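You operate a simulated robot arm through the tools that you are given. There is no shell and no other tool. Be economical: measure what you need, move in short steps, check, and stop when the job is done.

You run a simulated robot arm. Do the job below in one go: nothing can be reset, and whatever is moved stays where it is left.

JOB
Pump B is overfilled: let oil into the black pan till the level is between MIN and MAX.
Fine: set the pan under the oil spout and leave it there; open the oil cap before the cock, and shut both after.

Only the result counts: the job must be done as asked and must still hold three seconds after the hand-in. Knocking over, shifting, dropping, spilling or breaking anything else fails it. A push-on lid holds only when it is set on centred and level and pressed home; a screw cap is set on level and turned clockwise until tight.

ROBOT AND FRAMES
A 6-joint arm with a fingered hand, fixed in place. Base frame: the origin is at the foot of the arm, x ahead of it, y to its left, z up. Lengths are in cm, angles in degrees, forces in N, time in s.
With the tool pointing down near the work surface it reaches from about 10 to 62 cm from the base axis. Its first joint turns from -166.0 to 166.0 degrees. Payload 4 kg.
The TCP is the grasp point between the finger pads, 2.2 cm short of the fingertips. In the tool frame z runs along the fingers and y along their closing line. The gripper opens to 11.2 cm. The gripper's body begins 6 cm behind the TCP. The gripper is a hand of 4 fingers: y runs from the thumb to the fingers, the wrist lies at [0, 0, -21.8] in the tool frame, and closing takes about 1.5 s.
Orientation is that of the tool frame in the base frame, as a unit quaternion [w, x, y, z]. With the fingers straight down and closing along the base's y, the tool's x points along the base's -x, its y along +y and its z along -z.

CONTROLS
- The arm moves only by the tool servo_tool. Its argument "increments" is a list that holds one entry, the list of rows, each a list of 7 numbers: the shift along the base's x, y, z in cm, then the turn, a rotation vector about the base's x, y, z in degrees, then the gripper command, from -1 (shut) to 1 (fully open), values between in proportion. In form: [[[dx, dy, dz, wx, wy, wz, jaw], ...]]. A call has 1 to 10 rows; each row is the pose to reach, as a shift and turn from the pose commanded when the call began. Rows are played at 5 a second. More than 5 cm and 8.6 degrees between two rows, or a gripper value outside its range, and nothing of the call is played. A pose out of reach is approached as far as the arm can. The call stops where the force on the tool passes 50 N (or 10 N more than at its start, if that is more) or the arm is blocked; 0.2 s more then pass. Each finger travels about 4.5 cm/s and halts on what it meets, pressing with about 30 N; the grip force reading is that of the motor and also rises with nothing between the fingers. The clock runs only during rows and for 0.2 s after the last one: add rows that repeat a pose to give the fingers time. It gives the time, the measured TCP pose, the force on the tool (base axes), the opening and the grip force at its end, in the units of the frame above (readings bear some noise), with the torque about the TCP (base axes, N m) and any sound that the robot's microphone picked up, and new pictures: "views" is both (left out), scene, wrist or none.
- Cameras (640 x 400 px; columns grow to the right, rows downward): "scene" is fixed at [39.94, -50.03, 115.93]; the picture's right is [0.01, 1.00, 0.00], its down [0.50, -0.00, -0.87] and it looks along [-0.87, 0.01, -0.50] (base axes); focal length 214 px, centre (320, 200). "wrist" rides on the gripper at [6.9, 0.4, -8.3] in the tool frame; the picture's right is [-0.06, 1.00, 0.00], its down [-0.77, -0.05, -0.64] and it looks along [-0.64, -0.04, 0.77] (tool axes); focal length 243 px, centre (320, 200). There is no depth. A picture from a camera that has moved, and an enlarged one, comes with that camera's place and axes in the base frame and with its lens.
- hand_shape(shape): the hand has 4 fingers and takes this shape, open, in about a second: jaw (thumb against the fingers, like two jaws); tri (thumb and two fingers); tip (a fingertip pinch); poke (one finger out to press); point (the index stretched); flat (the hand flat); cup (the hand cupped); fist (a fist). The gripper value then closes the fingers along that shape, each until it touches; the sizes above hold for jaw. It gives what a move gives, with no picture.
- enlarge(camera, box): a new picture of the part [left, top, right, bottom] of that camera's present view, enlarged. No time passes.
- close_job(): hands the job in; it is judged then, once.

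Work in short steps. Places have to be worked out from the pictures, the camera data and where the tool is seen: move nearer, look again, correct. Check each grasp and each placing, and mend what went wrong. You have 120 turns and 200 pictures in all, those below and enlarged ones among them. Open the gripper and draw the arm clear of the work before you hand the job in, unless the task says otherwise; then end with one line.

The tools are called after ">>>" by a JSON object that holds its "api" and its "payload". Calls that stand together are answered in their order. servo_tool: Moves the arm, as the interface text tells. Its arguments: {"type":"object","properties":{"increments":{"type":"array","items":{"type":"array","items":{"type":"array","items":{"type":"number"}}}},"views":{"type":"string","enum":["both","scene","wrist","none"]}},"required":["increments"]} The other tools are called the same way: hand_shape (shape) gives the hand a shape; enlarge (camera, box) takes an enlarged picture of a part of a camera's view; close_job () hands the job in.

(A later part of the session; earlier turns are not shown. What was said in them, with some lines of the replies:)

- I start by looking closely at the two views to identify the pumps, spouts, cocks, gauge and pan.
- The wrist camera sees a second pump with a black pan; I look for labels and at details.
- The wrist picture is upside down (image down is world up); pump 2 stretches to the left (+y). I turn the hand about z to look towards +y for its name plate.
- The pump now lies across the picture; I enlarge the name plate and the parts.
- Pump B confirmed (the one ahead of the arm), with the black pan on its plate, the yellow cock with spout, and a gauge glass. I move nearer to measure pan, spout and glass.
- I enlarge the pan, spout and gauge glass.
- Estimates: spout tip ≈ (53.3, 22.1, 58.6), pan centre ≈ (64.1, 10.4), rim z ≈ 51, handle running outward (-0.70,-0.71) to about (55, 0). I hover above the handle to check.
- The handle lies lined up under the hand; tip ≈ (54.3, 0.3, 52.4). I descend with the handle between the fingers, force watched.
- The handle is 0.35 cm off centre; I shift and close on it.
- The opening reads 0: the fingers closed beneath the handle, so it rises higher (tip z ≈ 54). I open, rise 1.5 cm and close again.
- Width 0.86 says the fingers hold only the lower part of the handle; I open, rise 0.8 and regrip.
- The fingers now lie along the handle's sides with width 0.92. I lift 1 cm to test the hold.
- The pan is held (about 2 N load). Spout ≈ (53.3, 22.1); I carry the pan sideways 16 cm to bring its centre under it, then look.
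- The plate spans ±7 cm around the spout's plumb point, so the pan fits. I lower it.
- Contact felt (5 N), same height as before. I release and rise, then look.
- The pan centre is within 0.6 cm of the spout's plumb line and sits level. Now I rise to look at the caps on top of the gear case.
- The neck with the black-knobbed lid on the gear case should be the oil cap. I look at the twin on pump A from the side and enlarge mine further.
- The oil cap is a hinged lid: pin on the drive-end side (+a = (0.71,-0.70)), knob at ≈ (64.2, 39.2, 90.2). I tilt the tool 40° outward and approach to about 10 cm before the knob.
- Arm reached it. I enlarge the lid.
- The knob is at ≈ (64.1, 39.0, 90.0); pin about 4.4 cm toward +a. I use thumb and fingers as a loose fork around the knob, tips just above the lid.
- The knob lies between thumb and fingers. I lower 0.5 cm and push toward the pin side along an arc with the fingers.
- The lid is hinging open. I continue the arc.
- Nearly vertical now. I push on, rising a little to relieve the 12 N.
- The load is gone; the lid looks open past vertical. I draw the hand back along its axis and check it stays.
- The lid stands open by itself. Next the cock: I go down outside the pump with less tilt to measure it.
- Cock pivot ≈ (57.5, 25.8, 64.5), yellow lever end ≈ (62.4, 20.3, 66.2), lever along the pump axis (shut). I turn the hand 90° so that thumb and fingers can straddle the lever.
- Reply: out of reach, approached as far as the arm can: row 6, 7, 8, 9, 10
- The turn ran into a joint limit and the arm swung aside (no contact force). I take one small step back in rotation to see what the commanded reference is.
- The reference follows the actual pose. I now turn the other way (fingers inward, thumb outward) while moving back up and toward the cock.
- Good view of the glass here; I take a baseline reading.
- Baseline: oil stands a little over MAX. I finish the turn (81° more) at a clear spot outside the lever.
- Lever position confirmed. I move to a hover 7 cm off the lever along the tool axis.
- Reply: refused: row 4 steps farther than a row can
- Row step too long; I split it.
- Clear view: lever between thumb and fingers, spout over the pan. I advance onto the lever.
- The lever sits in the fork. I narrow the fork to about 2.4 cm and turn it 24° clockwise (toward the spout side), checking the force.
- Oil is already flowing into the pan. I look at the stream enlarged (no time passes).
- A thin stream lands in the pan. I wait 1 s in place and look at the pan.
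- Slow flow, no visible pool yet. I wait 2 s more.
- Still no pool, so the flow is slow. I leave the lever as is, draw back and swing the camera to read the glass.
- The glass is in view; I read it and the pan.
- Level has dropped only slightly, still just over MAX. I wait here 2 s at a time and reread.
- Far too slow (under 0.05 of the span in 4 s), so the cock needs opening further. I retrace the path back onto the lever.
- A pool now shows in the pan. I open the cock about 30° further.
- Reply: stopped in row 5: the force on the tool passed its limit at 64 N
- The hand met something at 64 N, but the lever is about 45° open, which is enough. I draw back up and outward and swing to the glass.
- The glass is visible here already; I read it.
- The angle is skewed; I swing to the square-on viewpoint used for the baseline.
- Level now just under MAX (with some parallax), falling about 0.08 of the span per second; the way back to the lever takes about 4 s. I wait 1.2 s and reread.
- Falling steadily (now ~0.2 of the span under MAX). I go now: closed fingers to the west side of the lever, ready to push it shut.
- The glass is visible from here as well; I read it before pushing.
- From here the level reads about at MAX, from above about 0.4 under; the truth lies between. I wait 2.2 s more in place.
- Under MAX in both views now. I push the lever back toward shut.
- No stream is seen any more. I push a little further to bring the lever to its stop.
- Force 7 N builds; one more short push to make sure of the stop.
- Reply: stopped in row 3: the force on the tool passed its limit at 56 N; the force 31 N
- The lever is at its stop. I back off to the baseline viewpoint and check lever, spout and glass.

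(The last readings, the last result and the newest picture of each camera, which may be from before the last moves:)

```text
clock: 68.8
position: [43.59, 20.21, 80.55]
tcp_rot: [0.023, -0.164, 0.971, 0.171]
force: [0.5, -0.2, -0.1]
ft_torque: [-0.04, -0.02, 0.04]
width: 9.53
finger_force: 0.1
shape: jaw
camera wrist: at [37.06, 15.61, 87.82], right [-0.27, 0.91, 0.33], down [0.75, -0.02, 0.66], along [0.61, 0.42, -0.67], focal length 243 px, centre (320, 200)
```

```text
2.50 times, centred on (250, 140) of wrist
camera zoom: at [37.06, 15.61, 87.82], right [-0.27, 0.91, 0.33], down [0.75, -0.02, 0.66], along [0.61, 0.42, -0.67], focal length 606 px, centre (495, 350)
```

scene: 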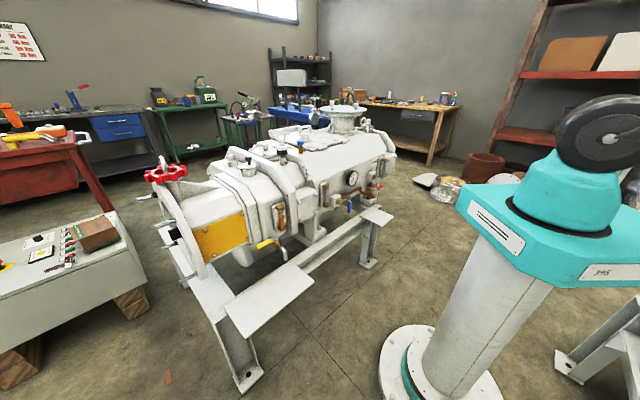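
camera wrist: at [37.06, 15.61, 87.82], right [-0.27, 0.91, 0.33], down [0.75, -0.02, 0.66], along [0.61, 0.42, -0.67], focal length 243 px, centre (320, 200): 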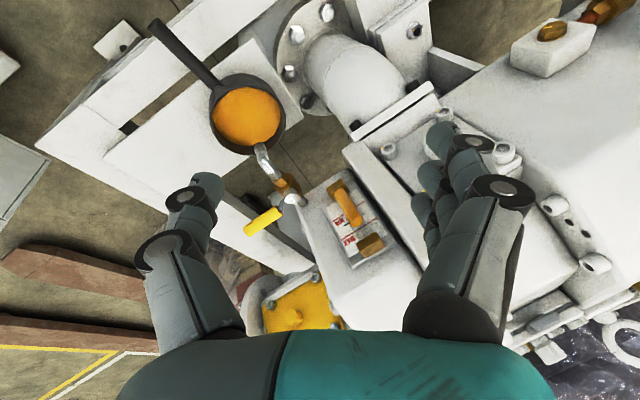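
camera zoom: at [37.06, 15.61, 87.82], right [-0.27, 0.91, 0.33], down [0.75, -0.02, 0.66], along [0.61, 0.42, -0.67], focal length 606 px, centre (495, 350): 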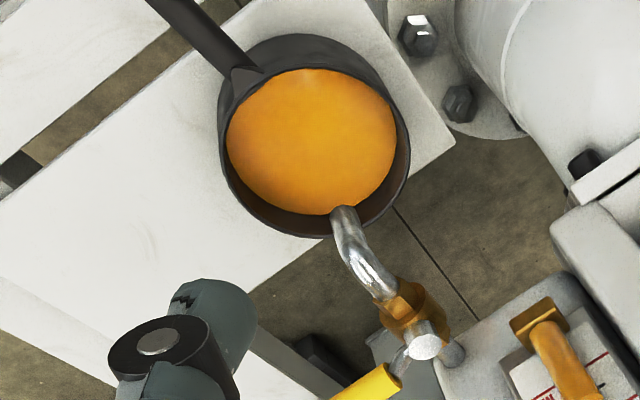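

No stream, and the level stands well between MIN and MAX. I go back to the earlier overhead pose to compare the lever's angle with the original shut position, on the way to the lid.

>>> {"api": "servo_tool", "payload": {"increments": [[[0.4, 0.7, 4, -3.9, -1.2, 5.9, 0.5], [0.9, 1.5, 8, -7.7, -2.3, 11.8, 0.5], [1.4, 2.2, 12, -11.6, -3.5, 17.8, 0.5], [1.9, 3, 16, -15.4, -4.6, 23.7, 0.5], [2.35, 3.75, 19.4, -19.3, -5.8, 29.6, 0.5], [2.35, 3.75, 19.4, -19.3, -5.8, 29.6, 0.5]]], "views": "wrist"}}

>>> {"api": "enlarge", "payload": {"camera": "wrist", "box": [210, 60, 340, 190]}}

```text
clock: 70.2
position: [45.93, 23.96, 100.08]
tcp_rot: [-0.001, -0.416, 0.909, 0.0]
force: [-0.2, -0.8, 0.7]
ft_torque: [0.0, 0.01, 0.01]
width: 8.45
finger_force: 0.0
shape: jaw
camera wrist: at [41.03, 19.0, 108.4], right [-0.71, 0.7, 0.0], down [0.54, 0.55, 0.64], along [0.45, 0.46, -0.77], focal length 243 px, centre (320, 200)
```

wrist: 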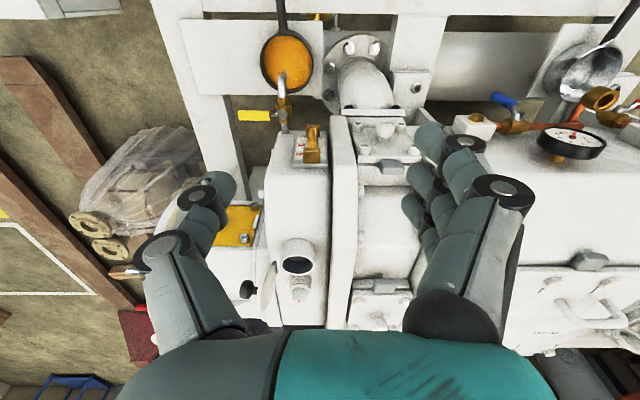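

```text
3.08 times, centred on (275, 125) of wrist
camera zoom: at [41.03, 19.0, 108.4], right [-0.71, 0.7, 0.0], down [0.54, 0.55, 0.64], along [0.45, 0.46, -0.77], focal length 746 px, centre (458, 431)
```

zoom: 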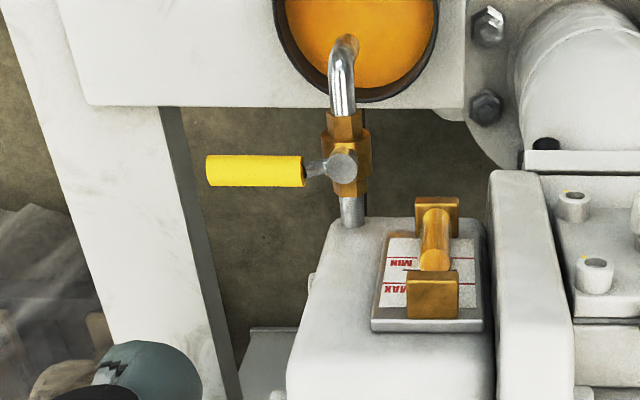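

The lever is back exactly as at the start (across the pipe). Next I close the lid: tilted tool, fingers closed, going to the drive-end side of the standing lid's knob.

>>> {"api": "servo_tool", "payload": {"increments": [[[3.5, 0, 1, 5.7, -5.6, 0, 0], [7, 0, 2.5, 11.4, -11.2, 0, -1], [11, 0.5, 4, 17, -16.8, 0, -1], [15, 1, 4, 22.7, -22.4, 0, -1], [18.6, 1.2, 4, 28.4, -28, 0, -1], [22, 3, 3, 28.4, -28, 0, -1], [25, 5.3, 1, 28.4, -28, 0, -1], [26.2, 7, -1.5, 28.4, -28, 0, -1], [26.2, 7, -1.5, 28.4, -28, 0, -1]]], "views": "wrist"}}

>>> {"api": "enlarge", "payload": {"camera": "wrist", "box": [220, 40, 460, 240]}}

```text
clock: 72.2
position: [71.99, 31.32, 98.49]
tcp_rot: [0.317, -0.392, 0.855, 0.121]
force: [0.1, -1.1, -0.2]
ft_torque: [0.01, 0.02, -0.03]
width: 0.04
finger_force: 29.9
shape: jaw
camera wrist: at [64.65, 23.68, 100.43], right [-0.71, 0.7, 0.0], down [0.13, 0.13, 0.98], along [0.69, 0.7, -0.18], focal length 243 px, centre (320, 200)
```

wrist: 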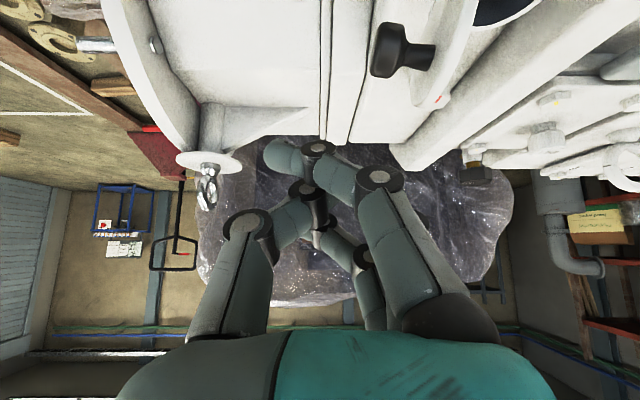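

```text
2.00 times, centred on (340, 140) of wrist
camera zoom: at [64.65, 23.68, 100.43], right [-0.71, 0.7, 0.0], down [0.13, 0.13, 0.98], along [0.69, 0.7, -0.18], focal length 485 px, centre (280, 320)
```

zoom: 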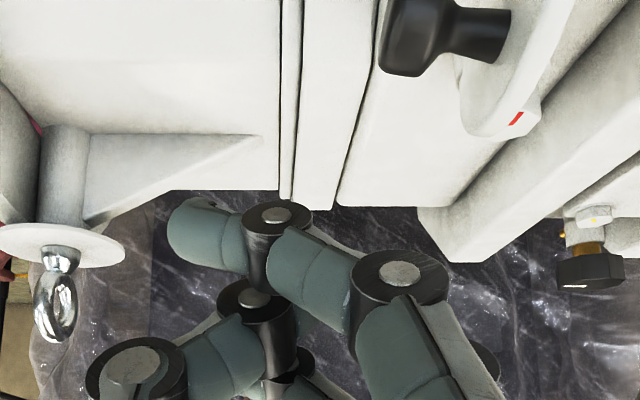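

Knob end ≈ (70.5, 34.6, 90). I descend beside it on the drive-end side.

>>> {"api": "servo_tool", "payload": {"increments": [[[1, 0, -2.5, 0, 0, 0, -1], [1, 0, -5, 0, 0, 0, -1], [1, 0, -7.0, 0, 0, 0, -1], [1, 0, -7.0, 0, 0, 0, -1]]], "views": "wrist"}}

```text
clock: 73.2
position: [72.94, 30.93, 91.45]
tcp_rot: [0.318, -0.392, 0.855, 0.122]
force: [-0.1, 0.4, -0.1]
ft_torque: [0.04, -0.03, -0.02]
width: 0.0
finger_force: 29.9
shape: jaw
camera wrist: at [65.47, 23.41, 93.37], right [-0.71, 0.7, 0.0], down [0.12, 0.13, 0.98], along [0.69, 0.7, -0.18], focal length 243 px, centre (320, 200)
```

wrist: 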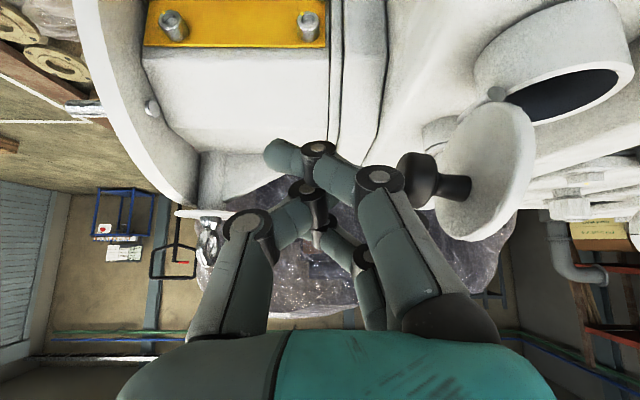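

The knob is beside the knuckles; I push toward -a, rising slightly with the arc.

>>> {"api": "servo_tool", "payload": {"increments": [[[-0.5, 0.5, 0.1, 0, 0, 0, -1], [-1.0, 1.0, 0.3, 0, 0, 0, -1], [-1.5, 1.5, 0.5, 0, 0, 0, -1], [-2.0, 2.0, 0.7, 0, 0, 0, -1], [-2.5, 2.5, 0.8, 0, 0, 0, -1], [-3.0, 3.0, 0.9, 0, 0, 0, -1]]], "views": "wrist"}}

```text
clock: 74.7
position: [70.0, 33.94, 92.29]
tcp_rot: [0.318, -0.392, 0.855, 0.122]
force: [0.0, 0.2, -0.1]
ft_torque: [0.0, 0.0, 0.04]
width: 0.01
finger_force: 30.0
shape: jaw
camera wrist: at [62.6, 26.4, 94.27], right [-0.71, 0.7, 0.0], down [0.12, 0.13, 0.98], along [0.69, 0.7, -0.18], focal length 243 px, centre (320, 200)
```

wrist: 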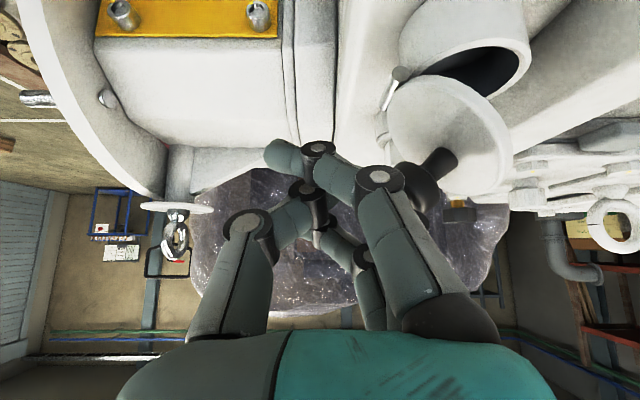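

The lid is coming over. I keep pushing toward -a.

>>> {"api": "servo_tool", "payload": {"increments": [[[-0.5, 0.5, 0, 0, 0, 0, -1], [-1.0, 1.0, 0, 0, 0, 0, -1], [-1.5, 1.5, 0, 0, 0, 0, -1], [-2.0, 2.0, -0.1, 0, 0, 0, -1], [-2.5, 2.5, -0.2, 0, 0, 0, -1]]], "views": "wrist"}}

```text
clock: 75.8
position: [67.58, 36.37, 92.13]
tcp_rot: [0.318, -0.391, 0.855, 0.121]
force: [-0.7, 0.3, -0.2]
ft_torque: [0.0, -0.05, 0.03]
width: 0.01
finger_force: 30.3
shape: jaw
camera wrist: at [60.1, 28.87, 94.11], right [-0.71, 0.7, 0.0], down [0.12, 0.13, 0.98], along [0.69, 0.7, -0.18], focal length 243 px, centre (320, 200)
```

wrist: 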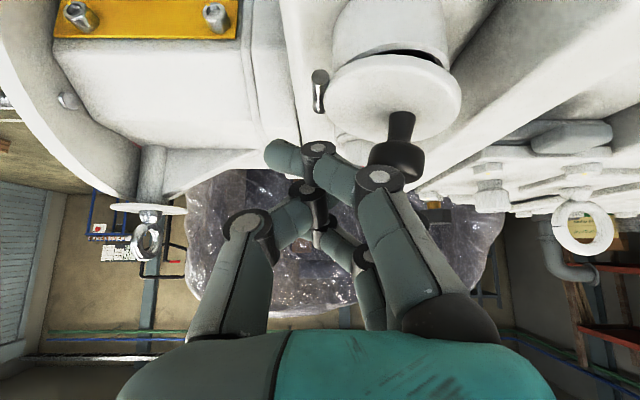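

Almost shut. I rise and move over the knob to press it down.

>>> {"api": "servo_tool", "payload": {"increments": [[[0.3, -0.3, 2, 0, 0, 0, -1], [0.3, -0.3, 4.2, 0, 0, 0, -1], [-2.2, 1, 4.2, 0, 0, 0, -1], [-4.5, 1.9, 4.2, 0, 0, 0, -1], [-4.5, 1.9, 4.2, 0, 0, 0, -1]]], "views": "wrist"}}

>>> {"api": "enlarge", "payload": {"camera": "wrist", "box": [220, 40, 420, 200]}}

```text
clock: 77.0
position: [63.01, 38.22, 96.47]
tcp_rot: [0.318, -0.391, 0.855, 0.121]
force: [0.3, 0.0, 0.5]
ft_torque: [0.04, 0.0, 0.03]
width: 0.0
finger_force: 30.1
shape: jaw
camera wrist: at [55.59, 30.7, 98.36], right [-0.71, 0.7, 0.0], down [0.12, 0.13, 0.98], along [0.69, 0.7, -0.18], focal length 243 px, centre (320, 200)
```

wrist: 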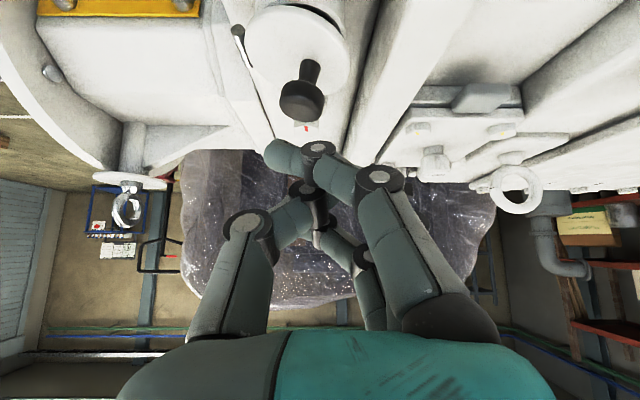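

```text
2.50 times, centred on (320, 120) of wrist
camera zoom: at [55.59, 30.7, 98.36], right [-0.71, 0.7, 0.0], down [0.12, 0.13, 0.98], along [0.69, 0.7, -0.18], focal length 606 px, centre (320, 400)
```

zoom: 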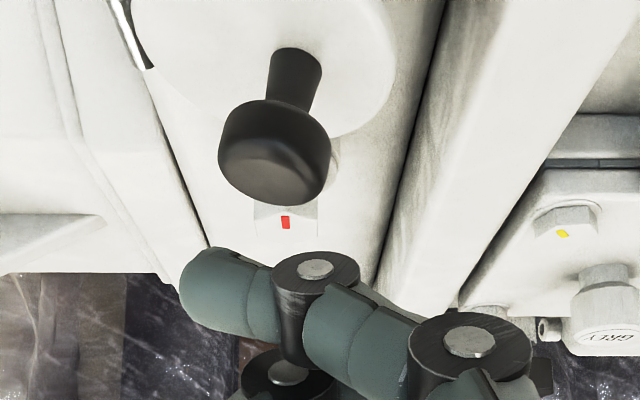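

The lid is still ~8° up. I move 1.4 cm inward over the knob and press down in steps.

>>> {"api": "servo_tool", "payload": {"increments": [[[0.8, 0.8, 0, 0, 0, 0, -1], [1.2, 1.0, -1.0, 0, 0, 0, -1], [1.2, 1.0, -2.0, 0, 0, 0, -1], [1.2, 1.0, -2.8, 0, 0, 0, -1]]], "views": "wrist"}}

>>> {"api": "enlarge", "payload": {"camera": "wrist", "box": [220, 40, 420, 200]}}

```text
clock: 78.0
position: [64.23, 39.27, 93.45]
tcp_rot: [0.319, -0.391, 0.855, 0.122]
force: [0.0, -0.1, 0.3]
ft_torque: [0.01, -0.03, -0.01]
width: 0.0
finger_force: 30.1
shape: jaw
camera wrist: at [56.77, 31.67, 95.48], right [-0.71, 0.7, 0.0], down [0.12, 0.13, 0.98], along [0.69, 0.7, -0.18], focal length 243 px, centre (320, 200)
```

wrist: 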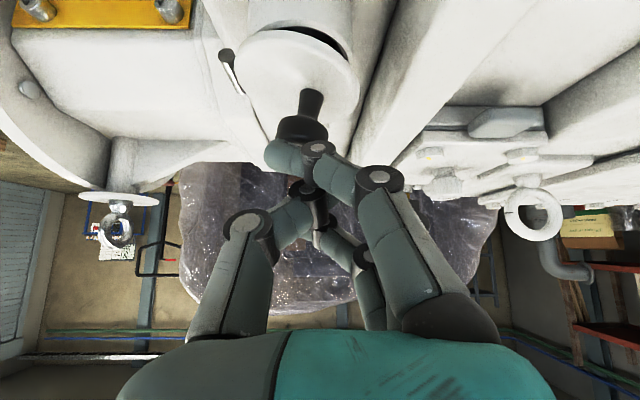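

```text
2.50 times, centred on (320, 120) of wrist
camera zoom: at [56.77, 31.67, 95.48], right [-0.71, 0.7, 0.0], down [0.12, 0.13, 0.98], along [0.69, 0.7, -0.18], focal length 606 px, centre (320, 400)
```

zoom: 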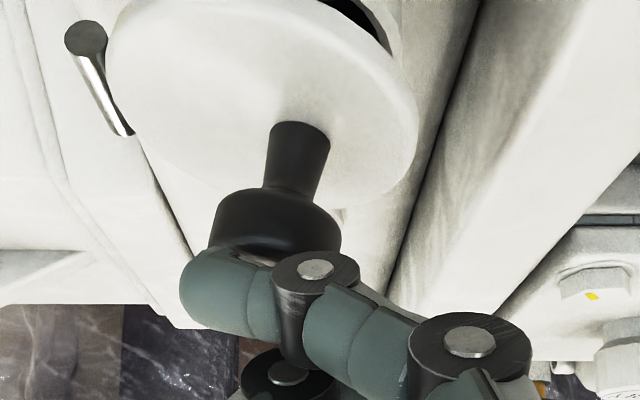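

Nearly touching the knob; I shift 0.7 cm inward and press on.

>>> {"api": "servo_tool", "payload": {"increments": [[[0.3, 0.3, 0.1, 0, 0, 0, -1], [0.6, 0.5, 0, 0, 0, 0, -1], [0.6, 0.5, -0.5, 0, 0, 0, -1], [0.6, 0.5, -0.9, 0, 0, 0, -1], [0.5, 0.6, -1.3, 0, 0, 0, -1]]], "views": "wrist"}}

>>> {"api": "enlarge", "payload": {"camera": "wrist", "box": [220, 20, 420, 180]}}

```text
clock: 79.2
position: [64.81, 39.86, 92.24]
tcp_rot: [0.32, -0.392, 0.854, 0.122]
force: [-0.6, -1.2, 3.2]
ft_torque: [-0.04, -0.01, -0.01]
width: 0.0
finger_force: 29.5
shape: jaw
camera wrist: at [57.37, 32.34, 94.25], right [-0.71, 0.7, 0.0], down [0.12, 0.13, 0.98], along [0.69, 0.7, -0.18], focal length 243 px, centre (320, 200)
```

wrist: 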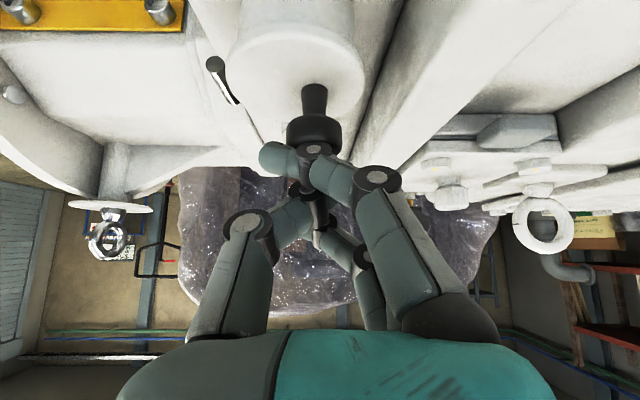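

```text
2.50 times, centred on (320, 100) of wrist
camera zoom: at [57.37, 32.34, 94.25], right [-0.71, 0.7, 0.0], down [0.12, 0.13, 0.98], along [0.69, 0.7, -0.18], focal length 606 px, centre (320, 450)
```

zoom: 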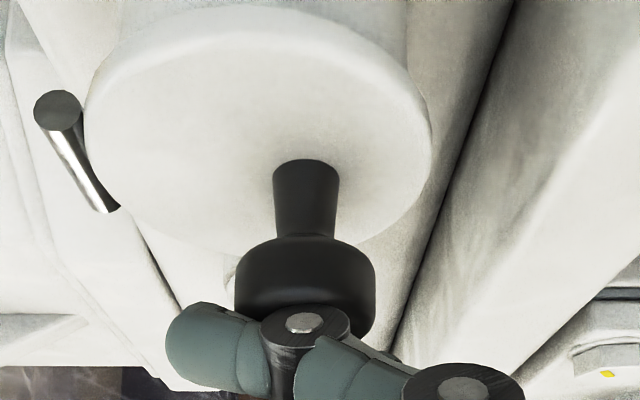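

The gap has closed and the knob stands upright. I press a little more to seat it.

>>> {"api": "servo_tool", "payload": {"increments": [[[0, 0, -0.3, 0, 0, 0, -1], [0, 0, -0.6, 0, 0, 0, -1]]], "views": "none"}}

```text
clock: 79.8
position: [64.72, 39.92, 91.88]
tcp_rot: [0.32, -0.392, 0.854, 0.122]
force: [-3.8, -1.2, 16.4]
ft_torque: [-0.28, 0.13, -0.04]
width: 0.0
finger_force: 29.9
shape: jaw
```

16 N of solid resistance: seated. I lift straight off and draw back, then check lid, cock, glass and pan.

>>> {"api": "servo_tool", "payload": {"increments": [[[0, 0, 1.5, 0, 0, 0, -1], [-0.5, -0.5, 4, 0, 0, 0, -1], [-2.5, -2.5, 6.5, 0, 0, 0, -1], [-5, -5, 8, 0, 0, 0, -0.5], [-8, -7, 8.5, -5.7, 5.6, 0, 0], [-11, -9, 8.5, -11.4, 11.2, 0, 0.5], [-14, -12, 8.5, -17, 16.8, 0, 1], [-17, -14.5, 8.5, -22.7, 22.4, 0, 1], [-18.8, -16, 8.2, -28.4, 28, 0, 1], [-18.8, -16, 8.2, -28.4, 28, 0, 1]]], "views": "both"}}

>>> {"api": "enlarge", "payload": {"camera": "wrist", "box": [230, 190, 370, 310]}}

>>> {"api": "enlarge", "payload": {"camera": "wrist", "box": [220, 30, 360, 180]}}

```text
clock: 82.0
position: [45.75, 23.94, 99.75]
tcp_rot: [-0.002, -0.415, 0.91, -0.001]
force: [-0.4, 0.3, 0.5]
ft_torque: [-0.01, -0.01, 0.02]
width: 11.13
finger_force: 0.1
shape: jaw
camera wrist: at [40.88, 19.04, 108.21], right [-0.71, 0.7, 0.0], down [0.54, 0.55, 0.64], along [0.45, 0.46, -0.77], focal length 243 px, centre (320, 200)
```

scene: 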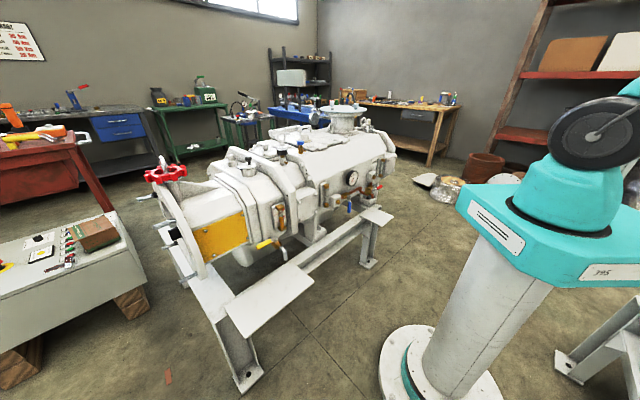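
wrist: 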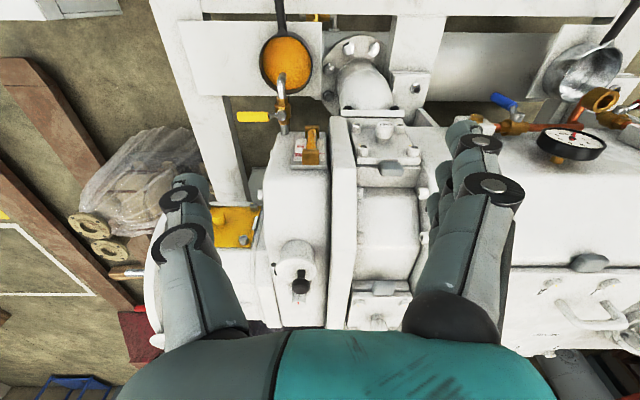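

```text
3.33 times, centred on (300, 250) of wrist
camera zoom: at [40.88, 19.04, 108.21], right [-0.71, 0.7, 0.0], down [0.54, 0.55, 0.64], along [0.45, 0.46, -0.77], focal length 809 px, centre (387, 33)
```

zoom: 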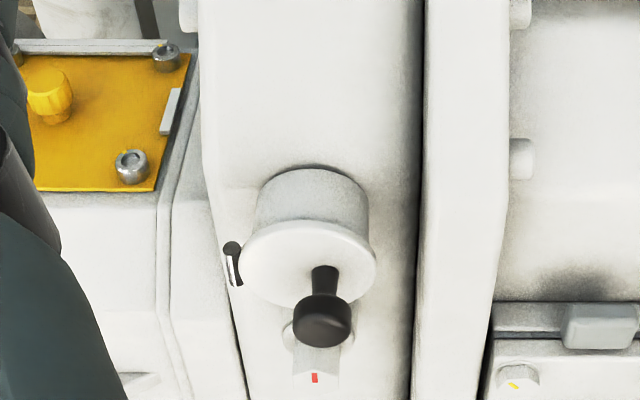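

```text
2.67 times, centred on (290, 105) of wrist
camera zoom: at [40.88, 19.04, 108.21], right [-0.71, 0.7, 0.0], down [0.54, 0.55, 0.64], along [0.45, 0.46, -0.77], focal length 647 px, centre (400, 453)
```

zoom: 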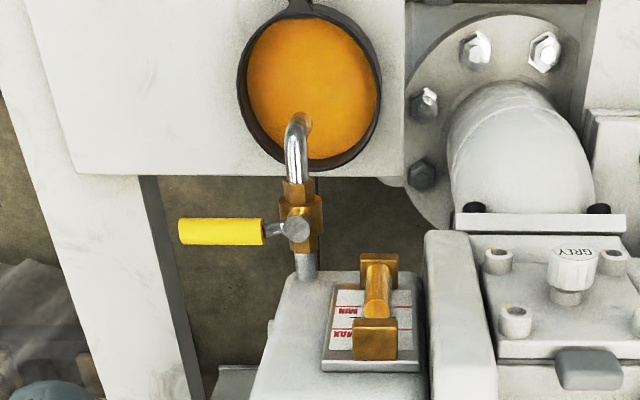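

Lid shut as at the start, cock across, no stream, pan under the spout. One last look at the glass from a more level viewpoint, clear of the work.

>>> {"api": "servo_tool", "payload": {"increments": [[[-2, -3, -1, 0, 0, 0, 1], [-3.7, -6, -4, 4.7, -4.7, 0, 1], [-3.7, -9, -8, 9.5, -9.3, 0, 1], [-3.7, -10, -12, 14.2, -14, 0, 1], [-3.7, -10, -16, 14.2, -14, 0, 1], [-3.7, -10, -20, 14.2, -14, 0, 1], [-3.7, -10, -23.7, 14.2, -14, 0, 1], [-3.7, -10, -23.7, 14.2, -14, 0, 1]]], "views": "wrist"}}

>>> {"api": "enlarge", "payload": {"camera": "wrist", "box": [300, 180, 420, 300]}}

```text
clock: 83.8
position: [42.42, 13.88, 76.02]
tcp_rot: [0.161, -0.41, 0.896, 0.062]
force: [0.6, -0.2, -0.4]
ft_torque: [-0.04, -0.01, -0.02]
width: 11.18
finger_force: 0.1
shape: jaw
camera wrist: at [35.98, 7.16, 81.5], right [-0.71, 0.7, 0.0], down [0.35, 0.36, 0.86], along [0.61, 0.62, -0.5], focal length 243 px, centre (320, 200)
```

wrist: 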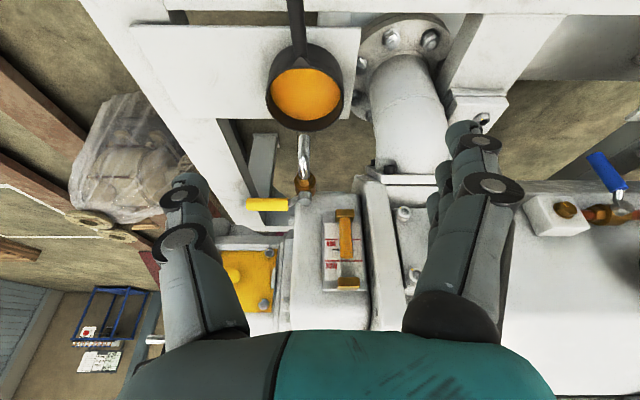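

```text
3.33 times, centred on (360, 240) of wrist
camera zoom: at [35.98, 7.16, 81.5], right [-0.71, 0.7, 0.0], down [0.35, 0.36, 0.86], along [0.61, 0.62, -0.5], focal length 809 px, centre (187, 67)
```

zoom: 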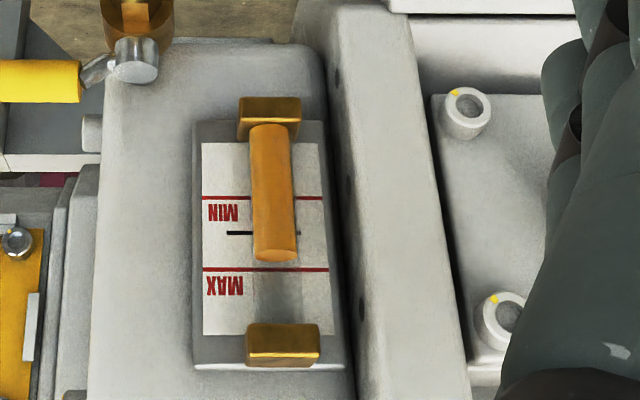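

The oil stands clearly between MIN and MAX, the cock and lid are shut, the pan is under the spout, and the arm is clear with the gripper open. I hand in.

>>> {"api": "close_job", "payload": {}}

```text
The job is handed in.
```

Pump B's oil level is now between MIN and MAX, with the oil cap and cock both shut and the black pan left under the oil spout.
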